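You operate a simulated robot arm through the tools that you are given. There is no shell and no other tool. Be economical: measure what you need, move in short steps, check, and stop when the job is done.

You run a simulated robot arm. Do the job below in one go: nothing can be reset, and whatever is moved stays where it is left.

## Task
Take the jar marked "26" from the top of the long steel table and put it on top of the white pack.

The check looks at the end state, three seconds after you hand in, the way a careful person would. Anything else that was tipped, shoved, dropped, spilled or broken makes it a failure.

## Robot
A 7-joint arm with a two-finger parallel gripper, fixed in place. Base frame: the origin is at the foot of the arm, x ahead of it, y to its left, z up; the work surface is at about z = 0. Units: cm, rad, N and s.
With the tool pointing down near the work surface it reaches from about 24 to 62 cm from the base axis. Its first joint turns from -1.152 to 1.152 rad. Payload 2.6 kg.
Tool frame: the origin (TCP) lies between the finger pads and is the grasp point; the fingertips stand 3 cm ahead of it; z points along the fingers, y is the line along which they close. The gripper opens to 9.4 cm. The fingers are 2.8 cm wide and 1 cm thick; the gripper's body (5 by 9.6 cm) begins 5.5 cm behind the TCP.
Orientation is that of the tool frame in the base frame, as a unit quaternion [x, y, z, w]. With the fingers straight down and closing along the base's y, the tool's x points along the base's -x, its y along +y and its z along -z.

## Interface
- The arm moves only by the tool apply_moves. Its argument "rows" is one flat list of numbers, 7 for each row, row after row: the shift along the tool's x, y, z in units of 250 mm (1.0 is 250 mm), then the turn, a rotation vector about the tool's x, y, z in units of 180 degrees (1.0 is 180 degrees), then the finger opening in cm, from 0 to 9.4. In form: [dx, dy, dz, rx, ry, rz, jaw, dx, dy, dz, rx, ry, rz, jaw, ...]. A call has 1 to 12 rows; each row is the pose to reach, as a shift and turn from the pose commanded when the call began, along the tool's axes at that moment. A call with a number of a shift or a turn outside -1 to 1 is refused whole. Rows are played at 5 a second. More than 5 cm and 0.15 rad between two rows, or a gripper value outside its range, and nothing of the call is played. Where a pose cannot be reached the arm comes as near as it can. A force on the tool above 40 N (or 10 N above the force at the start of the call, whichever is more), or a blocked arm, ends the call early, and 0.2 s more pass. The fingers move at their own pace (about 7.2 cm/s each) and stop on an object; they squeeze with about 36 N. The grip force told is the motor's: it shows also when the fingers shut on nothing. Time passes only in rows, and 0.2 s behind the last, so rows that repeat a pose let the fingers close. It gives the time, the measured TCP pose, the force on the tool (base axes), the opening and the grip force at its end, in the units of the frame above (readings bear some noise).
- Cameras (640 x 400 px; columns grow to the right, rows downward): "scene" is fixed at [3.2, 42.44, 56.94]; the picture's right is [-0.83, -0.56, 0.00], its down [-0.29, 0.43, -0.85] and it looks along [0.48, -0.71, -0.52] (base axes); focal length 314 px, centre (320, 200). "wrist" rides on the gripper at [7.6, 1.4, -10.2] in the tool frame; the picture's right is [-0.18, 0.98, 0.00], its down [-0.75, -0.14, -0.64] and it looks along [-0.63, -0.12, 0.77] (tool axes); focal length 243 px, centre (320, 200). There is no depth. A picture from a camera that has moved, and an enlarged one, comes with that camera's place and axes in the base frame and with its lens.
- grab_frame(camera): a new picture of that camera. The clock stands still meanwhile.
- zoom(camera, box): a new picture of the part [left, top, right, bottom] of that camera's present view, enlarged. The clock stands still meanwhile.
- hand_in(): hands the job in; it is judged then, once.

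Work in short steps. Places have to be worked out from the pictures, the camera data and where the tool is seen: move nearer, look again, correct. Check each grasp and each placing, and mend what went wrong. You have 90 turns and 42 pictures in all, those below and enlarged ones among them. Open the gripper and draw the arm clear of the work before you hand the job in, unless the task says otherwise; then end with one line.

The tools are called after "Call:" as name(argument=value, ...) on one line, values as JSON. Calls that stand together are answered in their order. apply_moves: Moves the arm, as the interface text tells. Its arguments: {"type":"object","properties":{"rows":{"type":"array","items":{"type":"number"}}},"required":["rows"]} The other tools are called the same way: grab_frame (camera) takes a picture; zoom (camera, box) takes an enlarged picture of a part of a camera's view; hand_in () hands the job in.

At the start:

```text
time_s: 0.0
eef_pos: [26.09, -32.41, 34.53]
tcp_rot: [0.001, 1.0, 0.0, 0.0]
ft_force: [0.0, 0.3, 0.8]
finger_gap: 9.43
finger_force: 0.1
```

scene: 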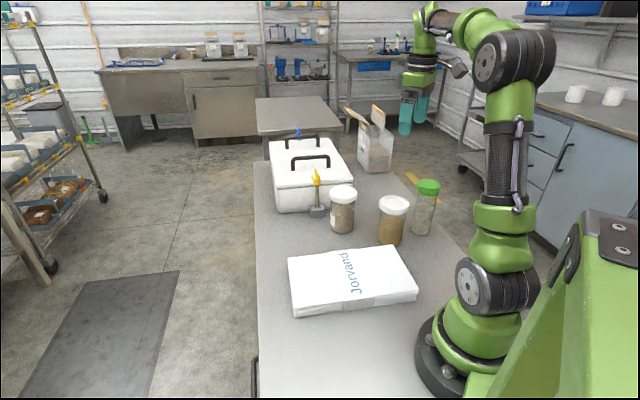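
wrist: 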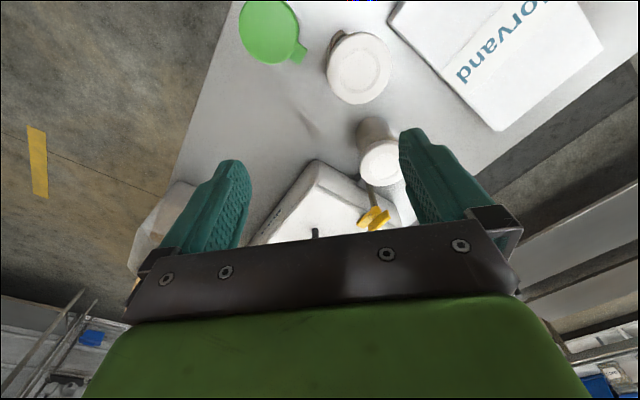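

I see two white-lidded jars and one green-lidded jar; I'll zoom in to find the mark "26".

Call:
zoom(camera="scene", box=[290, 160, 450, 260])

Call:
zoom(camera="wrist", box=[230, 0, 470, 150])

```text
4.00 times, centred on (370, 210) of scene
camera zoom: at [3.2, 42.44, 56.94], right [-0.83, -0.56, 0.0], down [-0.29, 0.43, -0.85], along [0.48, -0.71, -0.52], focal length 1254 px, centre (120, 160)
```

zoom: 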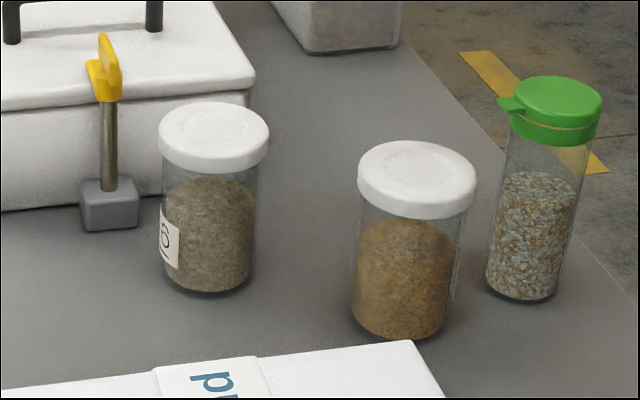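

```text
2.67 times, centred on (350, 75) of wrist
camera zoom: at [18.53, -30.97, 44.93], right [0.18, 0.98, 0.0], down [0.75, -0.14, 0.64], along [0.63, -0.12, -0.77], focal length 647 px, centre (240, 533)
```

zoom: 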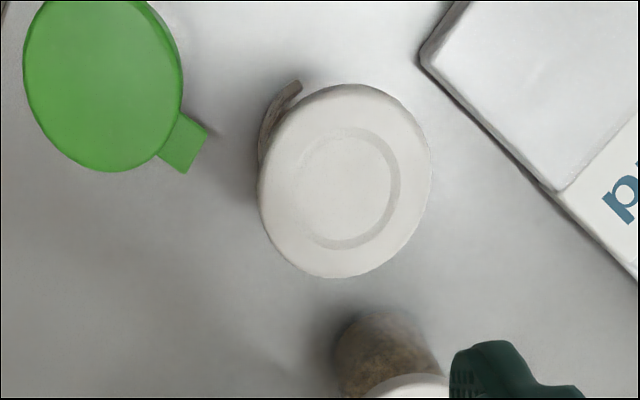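

The left jar's label is partly visible, so I'll enlarge it more.

Call:
zoom(camera="scene", box=[322, 205, 354, 235])

Call:
zoom(camera="scene", box=[374, 190, 444, 250])

```text
13.33 times, centred on (338, 220) of scene
camera zoom: at [3.2, 42.44, 56.94], right [-0.83, -0.56, 0.0], down [-0.29, 0.43, -0.85], along [0.48, -0.71, -0.52], focal length 4182 px, centre (80, -67)
```

zoom: 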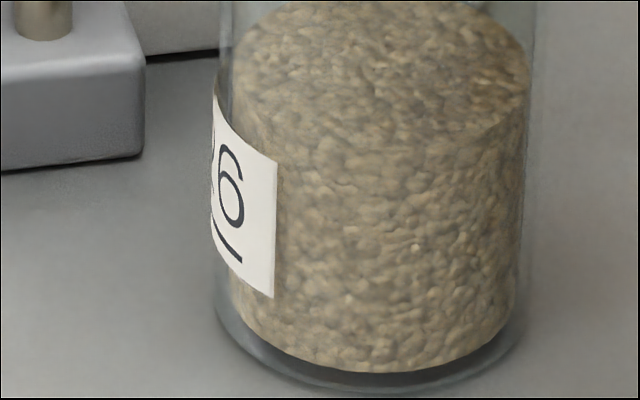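

```text
6.67 times, centred on (409, 220) of scene
camera zoom: at [3.2, 42.44, 56.94], right [-0.83, -0.56, 0.0], down [-0.29, 0.43, -0.85], along [0.48, -0.71, -0.52], focal length 2091 px, centre (-273, 67)
```

zoom: 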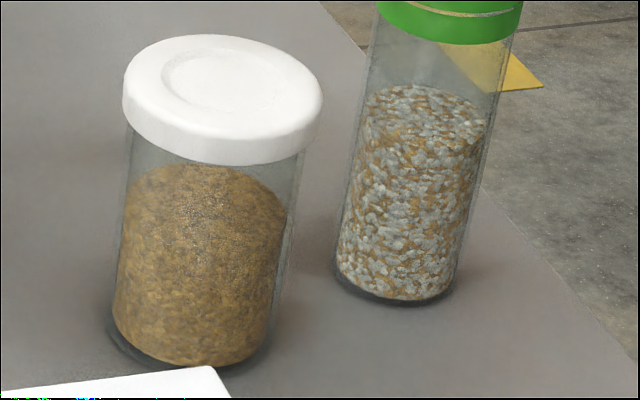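

The left jar's label ends in an underlined "6", but its first digit is hidden on the +x side. I'll swing the wrist camera up high to view it from +x, starting with half the turn.

Call:
apply_moves(rows=[-0.062, 0.027, 0, 0, 0, 0.0463, 9.4, -0.124, 0.053, 0, 0, 0, 0.0926, 9.4, -0.187, 0.08, 0, 0, 0, 0.1389, 9.4, -0.249, 0.107, 0, 0, 0, 0.1852, 9.4, -0.311, 0.133, 0, 0, 0, 0.2315, 9.4, -0.373, 0.16, 0, 0, 0, 0.2778, 9.4, -0.436, 0.187, 0, 0, 0, 0.3241, 9.4, -0.498, 0.213, 0, 0, 0, 0.3704, 9.4, -0.56, 0.24, 0.02, 0, 0, 0.4167, 9.4])

Call:
grab_frame(camera="wrist")

```text
time_s: 2.0
eef_pos: [40.23, -26.39, 34.19]
tcp_rot: [0.609, 0.793, 0.0, 0.0]
ft_force: [0.1, 0.0, 0.1]
finger_gap: 9.4
finger_force: 0.1
```

```text
35 pictures are left
camera wrist: at [39.75, -18.76, 44.51], right [1.0, 0.07, 0.0], down [0.06, -0.76, 0.64], along [0.05, -0.64, -0.77], focal length 243 px, centre (320, 200)
```

wrist: 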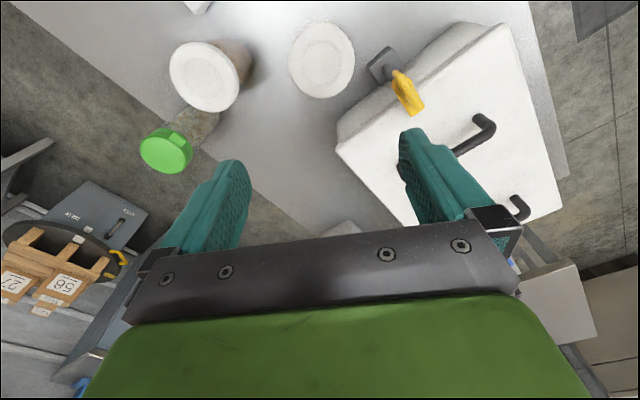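

The jar lid is at about (40.3, -24.4). I'll turn another 75° and move to the +x side.

Call:
apply_moves(rows=[0.008, 0.061, 0.031, 0, 0, 0.0463, 9.4, 0.017, 0.122, 0.062, 0, 0, 0.0926, 9.4, 0.025, 0.183, 0.093, 0, 0, 0.1389, 9.4, 0.034, 0.244, 0.124, 0, 0, 0.1852, 9.4, 0.042, 0.306, 0.156, 0, 0, 0.2315, 9.4, 0.051, 0.367, 0.187, 0, 0, 0.2778, 9.4, 0.059, 0.428, 0.218, 0, 0, 0.3241, 9.4, 0.068, 0.489, 0.249, 0, 0, 0.3704, 9.4, 0.076, 0.55, 0.28, 0, 0, 0.4167, 9.4])

Call:
grab_frame(camera="wrist")

```text
time_s: 4.0
eef_pos: [52.83, -20.89, 26.9]
tcp_rot: [0.966, 0.258, 0.0, 0.0]
ft_force: [0.3, 0.3, -0.1]
finger_gap: 9.41
finger_force: 0.0
```

```text
34 pictures are left
camera wrist: at [60.23, -18.45, 37.33], right [0.33, -0.94, 0.0], down [-0.72, -0.25, 0.64], along [-0.61, -0.21, -0.77], focal length 243 px, centre (320, 200)
```

wrist: 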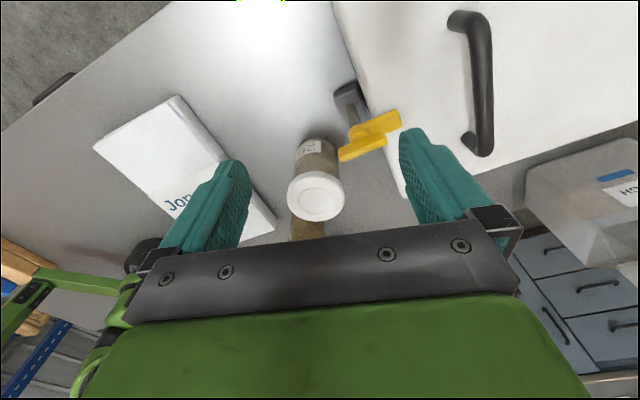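

The label faces the camera here, so I'll zoom in on it.

Call:
zoom(camera="wrist", box=[285, 130, 349, 170])

```text
10.00 times, centred on (317, 150) of wrist
camera zoom: at [60.23, -18.45, 37.33], right [0.33, -0.94, 0.0], down [-0.72, -0.25, 0.64], along [-0.61, -0.21, -0.77], focal length 2426 px, centre (350, 700)
```

zoom: 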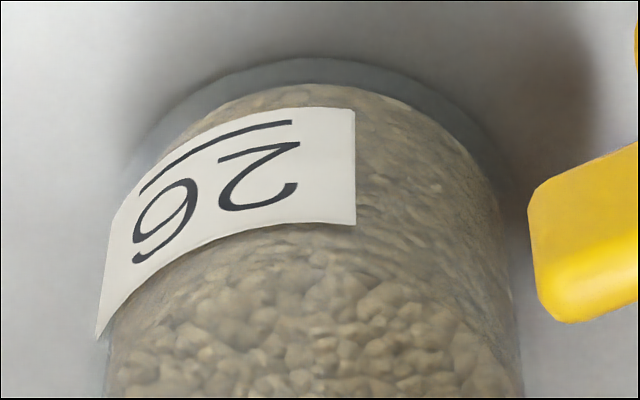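

It reads "26" with an underline, so the left jar is confirmed, with its centre at about (40.7, -24.5) and its top at about 12.5. I'll turn back over it at a safe height.

Call:
apply_moves(rows=[-0.041, -0.01, 0, 0, 0, -0.0463, 9.4, -0.082, -0.02, 0, 0, 0, -0.0926, 9.4, -0.123, -0.029, 0, 0, 0, -0.1389, 9.4, -0.164, -0.039, 0, 0, 0, -0.1852, 9.4, -0.205, -0.049, 0, 0, 0, -0.2315, 9.4, -0.246, -0.059, 0, 0, 0, -0.2778, 9.4, -0.287, -0.068, 0, 0, 0, -0.3241, 9.4, -0.328, -0.078, 0, 0, 0, -0.3704, 9.4, -0.369, -0.088, 0, 0, 0, -0.4167, 9.4, -0.41, -0.098, 0, 0, 0, -0.463, 9.4, -0.451, -0.107, 0, 0, 0, -0.5093, 9.4, -0.492, -0.117, 0, 0, 0, -0.5556, 9.4])

Call:
apply_moves(rows=[0, 0, 0, 0, 0, -0.0463, 9.4, 0, 0, 0, 0, 0, -0.0926, 9.4, 0, 0, 0, 0, 0, -0.1389, 9.4, 0, 0, 0, 0, 0, -0.1852, 9.4, 0, 0, 0, 0, 0, -0.2315, 9.4, 0, 0, 0, 0, 0, -0.2778, 9.4])

Call:
grab_frame(camera="wrist")

Call:
grab_frame(camera="scene")

```text
time_s: 6.6
eef_pos: [40.86, -24.65, 27.0]
tcp_rot: [0.422, 0.907, 0.0, 0.001]
ft_force: [-0.2, -0.7, 0.1]
finger_gap: 9.38
finger_force: 0.1
```

```text
time_s: 8.0
eef_pos: [40.77, -24.57, 27.11]
tcp_rot: [-0.001, 1.0, -0.001, 0.0]
ft_force: [-0.9, 0.5, -0.1]
finger_gap: 9.42
finger_force: 0.0
```

```text
32 pictures are left
camera wrist: at [33.15, -23.2, 37.44], right [0.18, 0.98, 0.0], down [0.75, -0.14, 0.64], along [0.63, -0.12, -0.77], focal length 243 px, centre (320, 200)
```

wrist: 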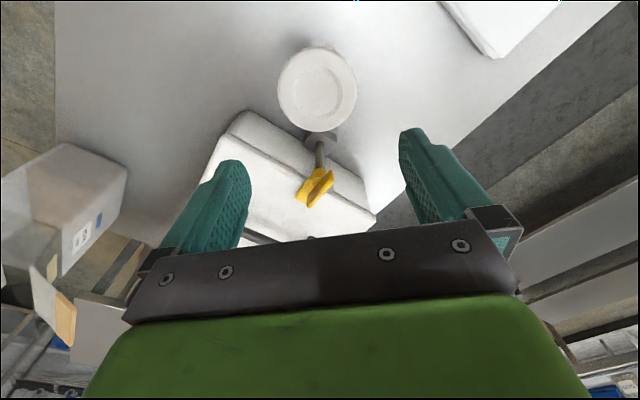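

```text
31 pictures are left
```

scene: 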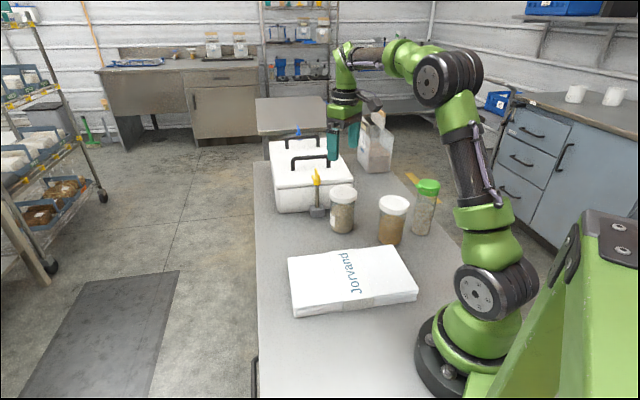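

The three views put the jar at about (40.1, -24.8) with its top at about 11.5 and a lid about 8 cm across. I'll centre over it and go down to just above the lid to check.

Call:
apply_moves(rows=[0.026, -0.01, 0.1, 0, 0, 0, 9.4, 0.026, -0.01, 0.22, 0, 0, 0, 9.4, 0.026, -0.01, 0.34, 0, 0, 0, 9.4, 0.026, -0.01, 0.44, 0, 0, 0, 9.4, 0.026, -0.01, 0.44, 0, 0, 0, 9.4])

Call:
grab_frame(camera="wrist")

Call:
zoom(camera="scene", box=[290, 140, 450, 240])

```text
time_s: 9.2
eef_pos: [40.12, -24.82, 15.93]
tcp_rot: [0.001, 1.0, 0.0, 0.0]
ft_force: [0.6, 0.2, -0.3]
finger_gap: 9.4
finger_force: 0.0
```

```text
30 pictures are left
camera wrist: at [32.46, -23.42, 26.42], right [0.18, 0.98, 0.0], down [0.75, -0.14, 0.64], along [0.63, -0.12, -0.77], focal length 243 px, centre (320, 200)
```

wrist: 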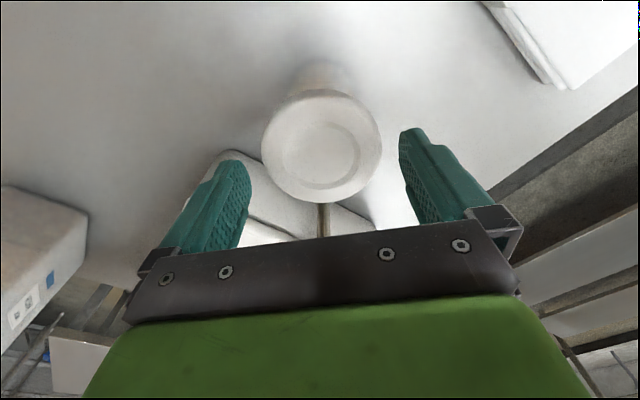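

```text
4.00 times, centred on (370, 190) of scene
camera zoom: at [3.2, 42.44, 56.94], right [-0.83, -0.56, 0.0], down [-0.29, 0.43, -0.85], along [0.48, -0.71, -0.52], focal length 1254 px, centre (120, 240)
```

zoom: 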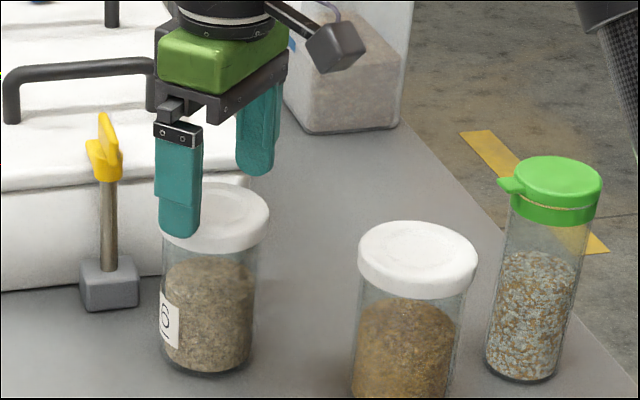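

The lid is centred at (40.05, -24.8), straight under the TCP. I'll go down to z≈9.5 with the jaws open.

Call:
apply_moves(rows=[0.002, 0.001, 0.06, 0, 0, 0, 9.4, 0.002, 0.001, 0.12, 0, 0, 0, 9.4, 0.002, 0.001, 0.18, 0, 0, 0, 9.4, 0.002, 0.001, 0.257, 0, 0, 0, 9.4, 0.002, 0.001, 0.257, 0, 0, 0, 9.4])

Call:
grab_frame(camera="wrist")

```text
time_s: 10.4
eef_pos: [40.02, -24.87, 9.57]
tcp_rot: [0.001, 1.0, -0.001, 0.0]
ft_force: [0.3, -0.2, -0.2]
finger_gap: 9.38
finger_force: 0.1
```

```text
28 pictures are left
camera wrist: at [32.43, -23.48, 19.98], right [0.19, 0.98, 0.0], down [0.75, -0.14, 0.64], along [0.63, -0.12, -0.77], focal length 243 px, centre (320, 200)
```

wrist: 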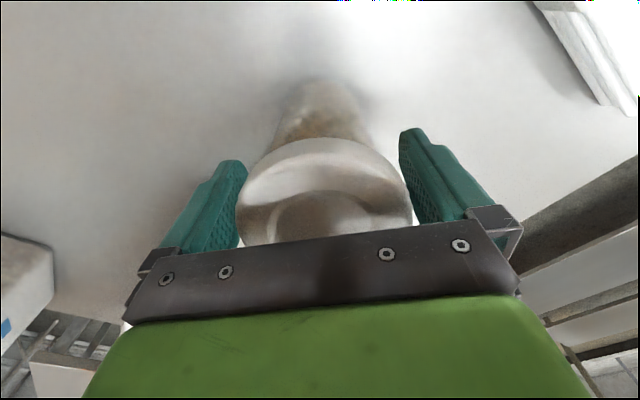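

The jaws straddle the lid with room on both sides, so I'll close them in place.

Call:
apply_moves(rows=[0, 0, 0, 0, 0, 0, 8.5, 0, 0, 0, 0, 0, 0, 7.5, 0, 0, 0, 0, 0, 0, 6.5, 0, 0, 0, 0, 0, 0, 6, 0, 0, 0, 0, 0, 0, 6])

Call:
grab_frame(camera="wrist")

```text
time_s: 11.6
eef_pos: [39.99, -24.91, 9.61]
tcp_rot: [0.0, 1.0, -0.001, 0.0]
ft_force: [0.7, 2.0, -0.3]
finger_gap: 7.85
finger_force: 35.8
```

```text
27 pictures are left
camera wrist: at [32.43, -23.48, 20.01], right [0.18, 0.98, 0.0], down [0.75, -0.14, 0.64], along [0.63, -0.12, -0.77], focal length 243 px, centre (320, 200)
```

wrist: 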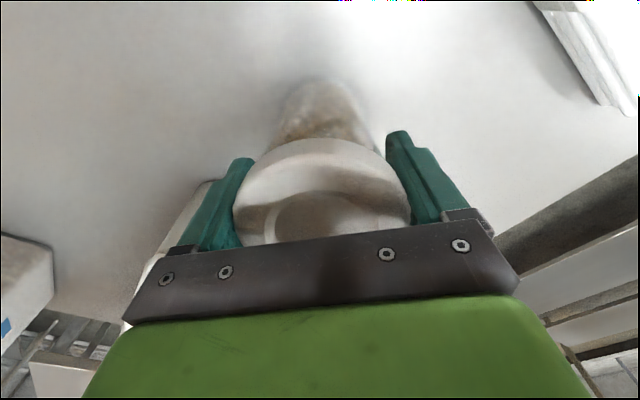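

The grip holds on the 7.85 cm lid at 36 N. I'll lift slowly, straight up by 3 cm, then on to 12 cm.

Call:
apply_moves(rows=[0, 0, -0.02, 0, 0, 0, 6, 0, 0, -0.05, 0, 0, 0, 6, 0, 0, -0.1, 0, 0, 0, 6, 0, 0, -0.16, 0, 0, 0, 6, 0, 0, -0.24, 0, 0, 0, 6, 0, 0, -0.32, 0, 0, 0, 6, 0, 0, -0.4, 0, 0, 0, 6, 0, 0, -0.48, 0, 0, 0, 6, 0, 0, -0.48, 0, 0, 0, 6])

Call:
grab_frame(camera="scene")

Call:
zoom(camera="scene", box=[270, 220, 430, 320])

```text
time_s: 13.6
eef_pos: [40.16, -24.68, 21.69]
tcp_rot: [0.001, 1.0, 0.0, 0.0]
ft_force: [0.5, 0.1, -3.2]
finger_gap: 7.84
finger_force: 36.0
```

```text
26 pictures are left
```

scene: 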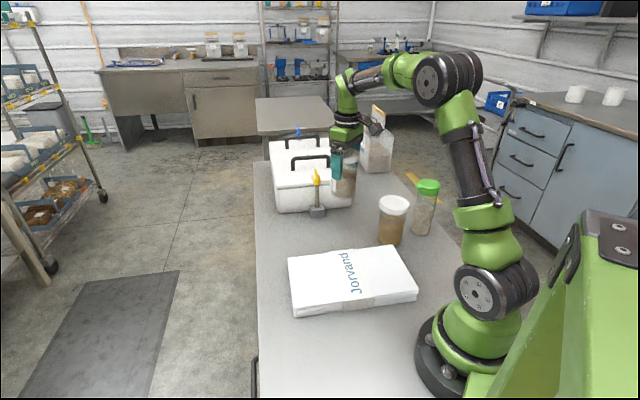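

```text
4.00 times, centred on (350, 270) of scene
camera zoom: at [3.2, 42.44, 56.94], right [-0.83, -0.56, 0.0], down [-0.29, 0.43, -0.85], along [0.48, -0.71, -0.52], focal length 1254 px, centre (200, -80)
```

zoom: 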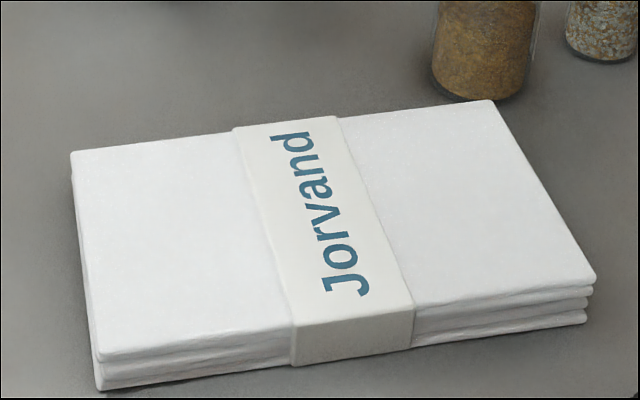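

The jar is held upright with a load of about 3 N. The pack is about 2.7 cm high with its centre near (28.2, -7.8), so I'll carry the jar there at this height.

Call:
apply_moves(rows=[0.02, 0.03, -0.02, 0, 0, 0, 6, 0.06, 0.09, -0.04, 0, 0, 0, 6, 0.12, 0.176, -0.04, 0, 0, 0, 6, 0.18, 0.265, -0.04, 0, 0, 0, 6, 0.24, 0.353, -0.04, 0, 0, 0, 6, 0.3, 0.441, -0.04, 0, 0, 0, 6, 0.36, 0.529, -0.04, 0, 0, 0, 6, 0.41, 0.603, -0.04, 0, 0, 0, 6, 0.45, 0.662, -0.04, 0, 0, 0, 6, 0.47, 0.684, -0.04, 0, 0, 0, 6, 0.47, 0.684, -0.04, 0, 0, 0, 6])

Call:
grab_frame(camera="scene")

Call:
grab_frame(camera="wrist")

```text
time_s: 16.0
eef_pos: [28.3, -7.74, 22.58]
tcp_rot: [0.0, 1.0, 0.0, 0.001]
ft_force: [0.5, -0.4, -3.7]
finger_gap: 7.78
finger_force: 36.2
```

```text
24 pictures are left
```

scene: 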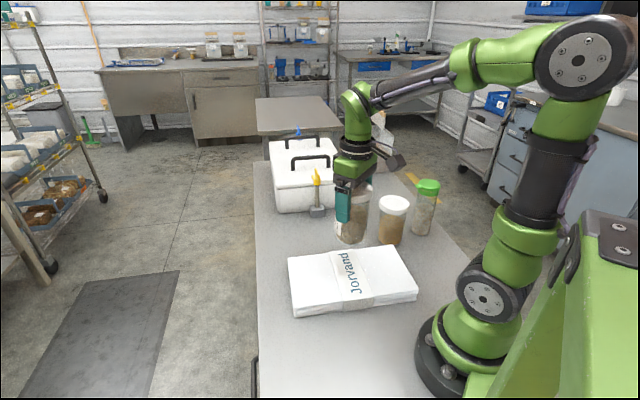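

```text
23 pictures are left
camera wrist: at [20.71, -6.29, 33.03], right [0.18, 0.98, 0.0], down [0.75, -0.14, 0.64], along [0.63, -0.12, -0.77], focal length 243 px, centre (320, 200)
```

wrist: 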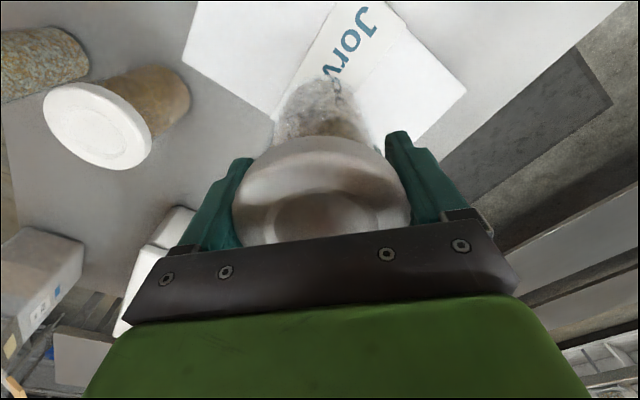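

The jar is over the pack and steady. I'll lower it to about 0.7 cm above the top of the pack.

Call:
apply_moves(rows=[0, 0, 0.04, 0, 0, 0, 6, 0, 0, 0.1, 0, 0, 0, 6, 0, 0, 0.17, 0, 0, 0, 6, 0, 0, 0.24, 0, 0, 0, 6, 0, 0, 0.3, 0, 0, 0, 6, 0, 0, 0.35, 0, 0, 0, 6, 0, 0, 0.38, 0, 0, 0, 6, 0, 0, 0.38, 0, 0, 0, 6])

Call:
zoom(camera="scene", box=[270, 200, 430, 320])

```text
time_s: 17.8
eef_pos: [28.29, -7.88, 13.17]
tcp_rot: [0.0, 1.0, 0.0, 0.001]
ft_force: [-2.3, 0.8, 6.5]
finger_gap: 7.77
finger_force: 35.9
```

```text
3.33 times, centred on (350, 260) of scene
camera zoom: at [3.2, 42.44, 56.94], right [-0.83, -0.56, 0.0], down [-0.29, 0.43, -0.85], along [0.48, -0.71, -0.52], focal length 1045 px, centre (220, 0)
```

zoom: 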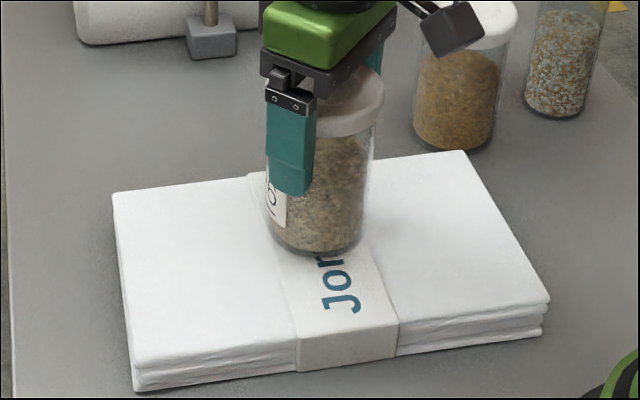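

The force has gone from -3.5 to +6.5 N, so the jar already rests on the pack, whose top is at about 3.5 cm, and it is well centred. I'll ease up a little to relieve the push.

Call:
apply_moves(rows=[0, 0, -0.004, 0, 0, 0, 6, 0, 0, -0.004, 0, 0, 0, 6, 0, 0, -0.004, 0, 0, 0, 6])

```text
time_s: 18.6
eef_pos: [28.37, -7.68, 13.19]
tcp_rot: [0.0, 1.0, 0.0, 0.0]
ft_force: [0.4, 0.4, -0.6]
finger_gap: 7.76
finger_force: 35.7
```

The load is mostly on the pack now at about -0.6 N, so I'll open the jaws slowly in place.

Call:
apply_moves(rows=[0, 0, 0, 0, 0, 0, 7.9, 0, 0, 0, 0, 0, 0, 8.3, 0, 0, 0, 0, 0, 0, 8.8, 0, 0, 0, 0, 0, 0, 9.4, 0, 0, 0, 0, 0, 0, 9.4])

Call:
zoom(camera="scene", box=[270, 200, 430, 320])

Call:
grab_frame(camera="wrist")

```text
time_s: 19.8
eef_pos: [28.34, -7.73, 13.28]
tcp_rot: [0.0, 1.0, 0.001, 0.001]
ft_force: [-0.9, 0.6, 0.1]
finger_gap: 9.44
finger_force: 0.0
```

```text
3.33 times, centred on (350, 260) of scene
camera zoom: at [3.2, 42.44, 56.94], right [-0.83, -0.56, 0.0], down [-0.29, 0.43, -0.85], along [0.48, -0.71, -0.52], focal length 1045 px, centre (220, 0)
```

zoom: 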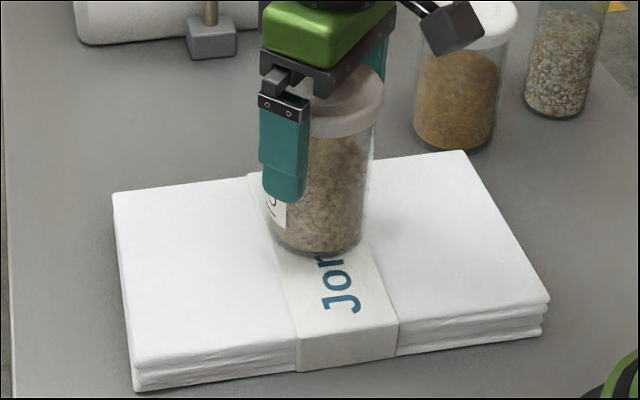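

```text
20 pictures are left
camera wrist: at [20.73, -6.32, 23.62], right [0.18, 0.98, 0.0], down [0.75, -0.14, 0.64], along [0.63, -0.12, -0.77], focal length 243 px, centre (320, 200)
```

wrist: 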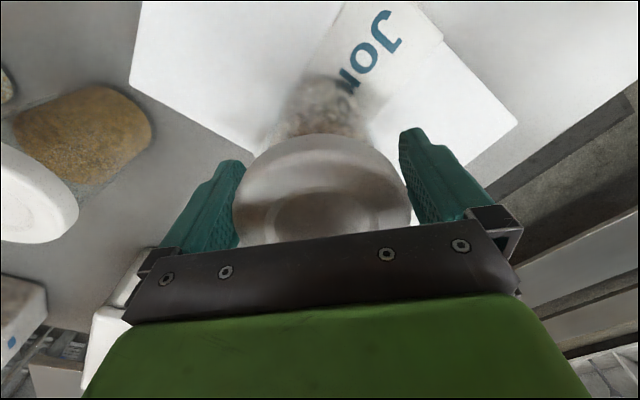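

The jar stands upright on the pack with both fingers clear, so I'll draw straight up, gently at first.

Call:
apply_moves(rows=[0, 0, -0.03, 0, 0, 0, 9.4, 0, 0, -0.08, 0, 0, 0, 9.4, 0, 0, -0.15, 0, 0, 0, 9.4, 0, 0, -0.23, 0, 0, 0, 9.4, 0, 0, -0.32, 0, 0, 0, 9.4, 0, 0, -0.42, 0, 0, 0, 9.4, 0, 0, -0.52, 0, 0, 0, 9.4, 0, 0, -0.62, 0, 0, 0, 9.4, 0, 0, -0.7, 0, 0, 0, 9.4, -0.1, 0, -0.75, 0, 0, 0, 9.4, -0.2, 0, -0.75, 0, 0, 0, 9.4, -0.3, 0, -0.75, 0, 0, 0, 9.4])

Call:
grab_frame(camera="scene")

Call:
zoom(camera="scene", box=[270, 180, 446, 310])

```text
time_s: 22.4
eef_pos: [35.75, -7.87, 32.0]
tcp_rot: [0.0, 1.0, 0.0, -0.001]
ft_force: [0.5, -0.9, -0.3]
finger_gap: 9.39
finger_force: 0.0
```

```text
19 pictures are left
```

scene: 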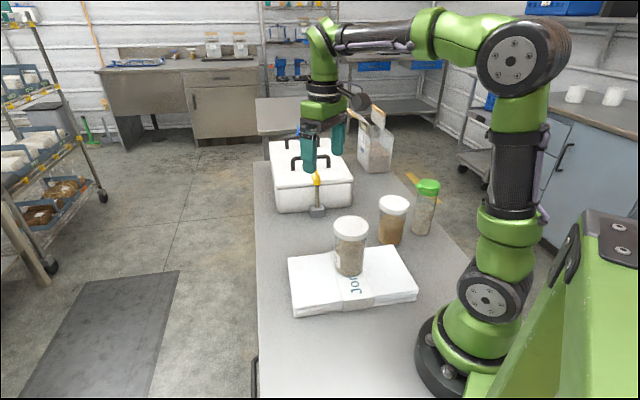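

```text
3.08 times, centred on (358, 245) of scene
camera zoom: at [3.2, 42.44, 56.94], right [-0.83, -0.56, 0.0], down [-0.29, 0.43, -0.85], along [0.48, -0.71, -0.52], focal length 965 px, centre (203, 62)
```

zoom: 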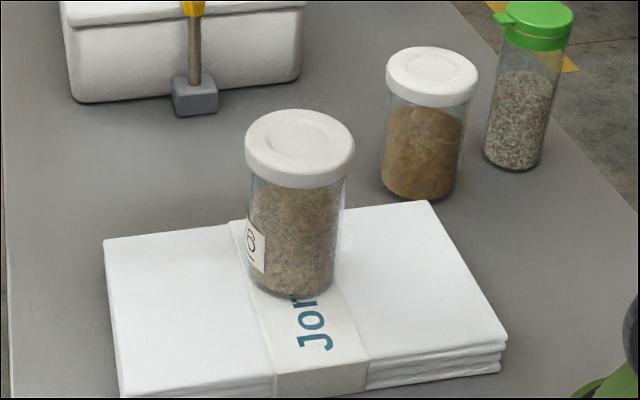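

The jar stands upright near the middle of the pack, everything else is where it was, and the arm is clear with its jaws open, so I'm handing in.

Call:
hand_in()

```text
The job is handed in.
```

Jar "26" is standing upright near the middle of the white pack, nothing else was moved, and the job is handed in.
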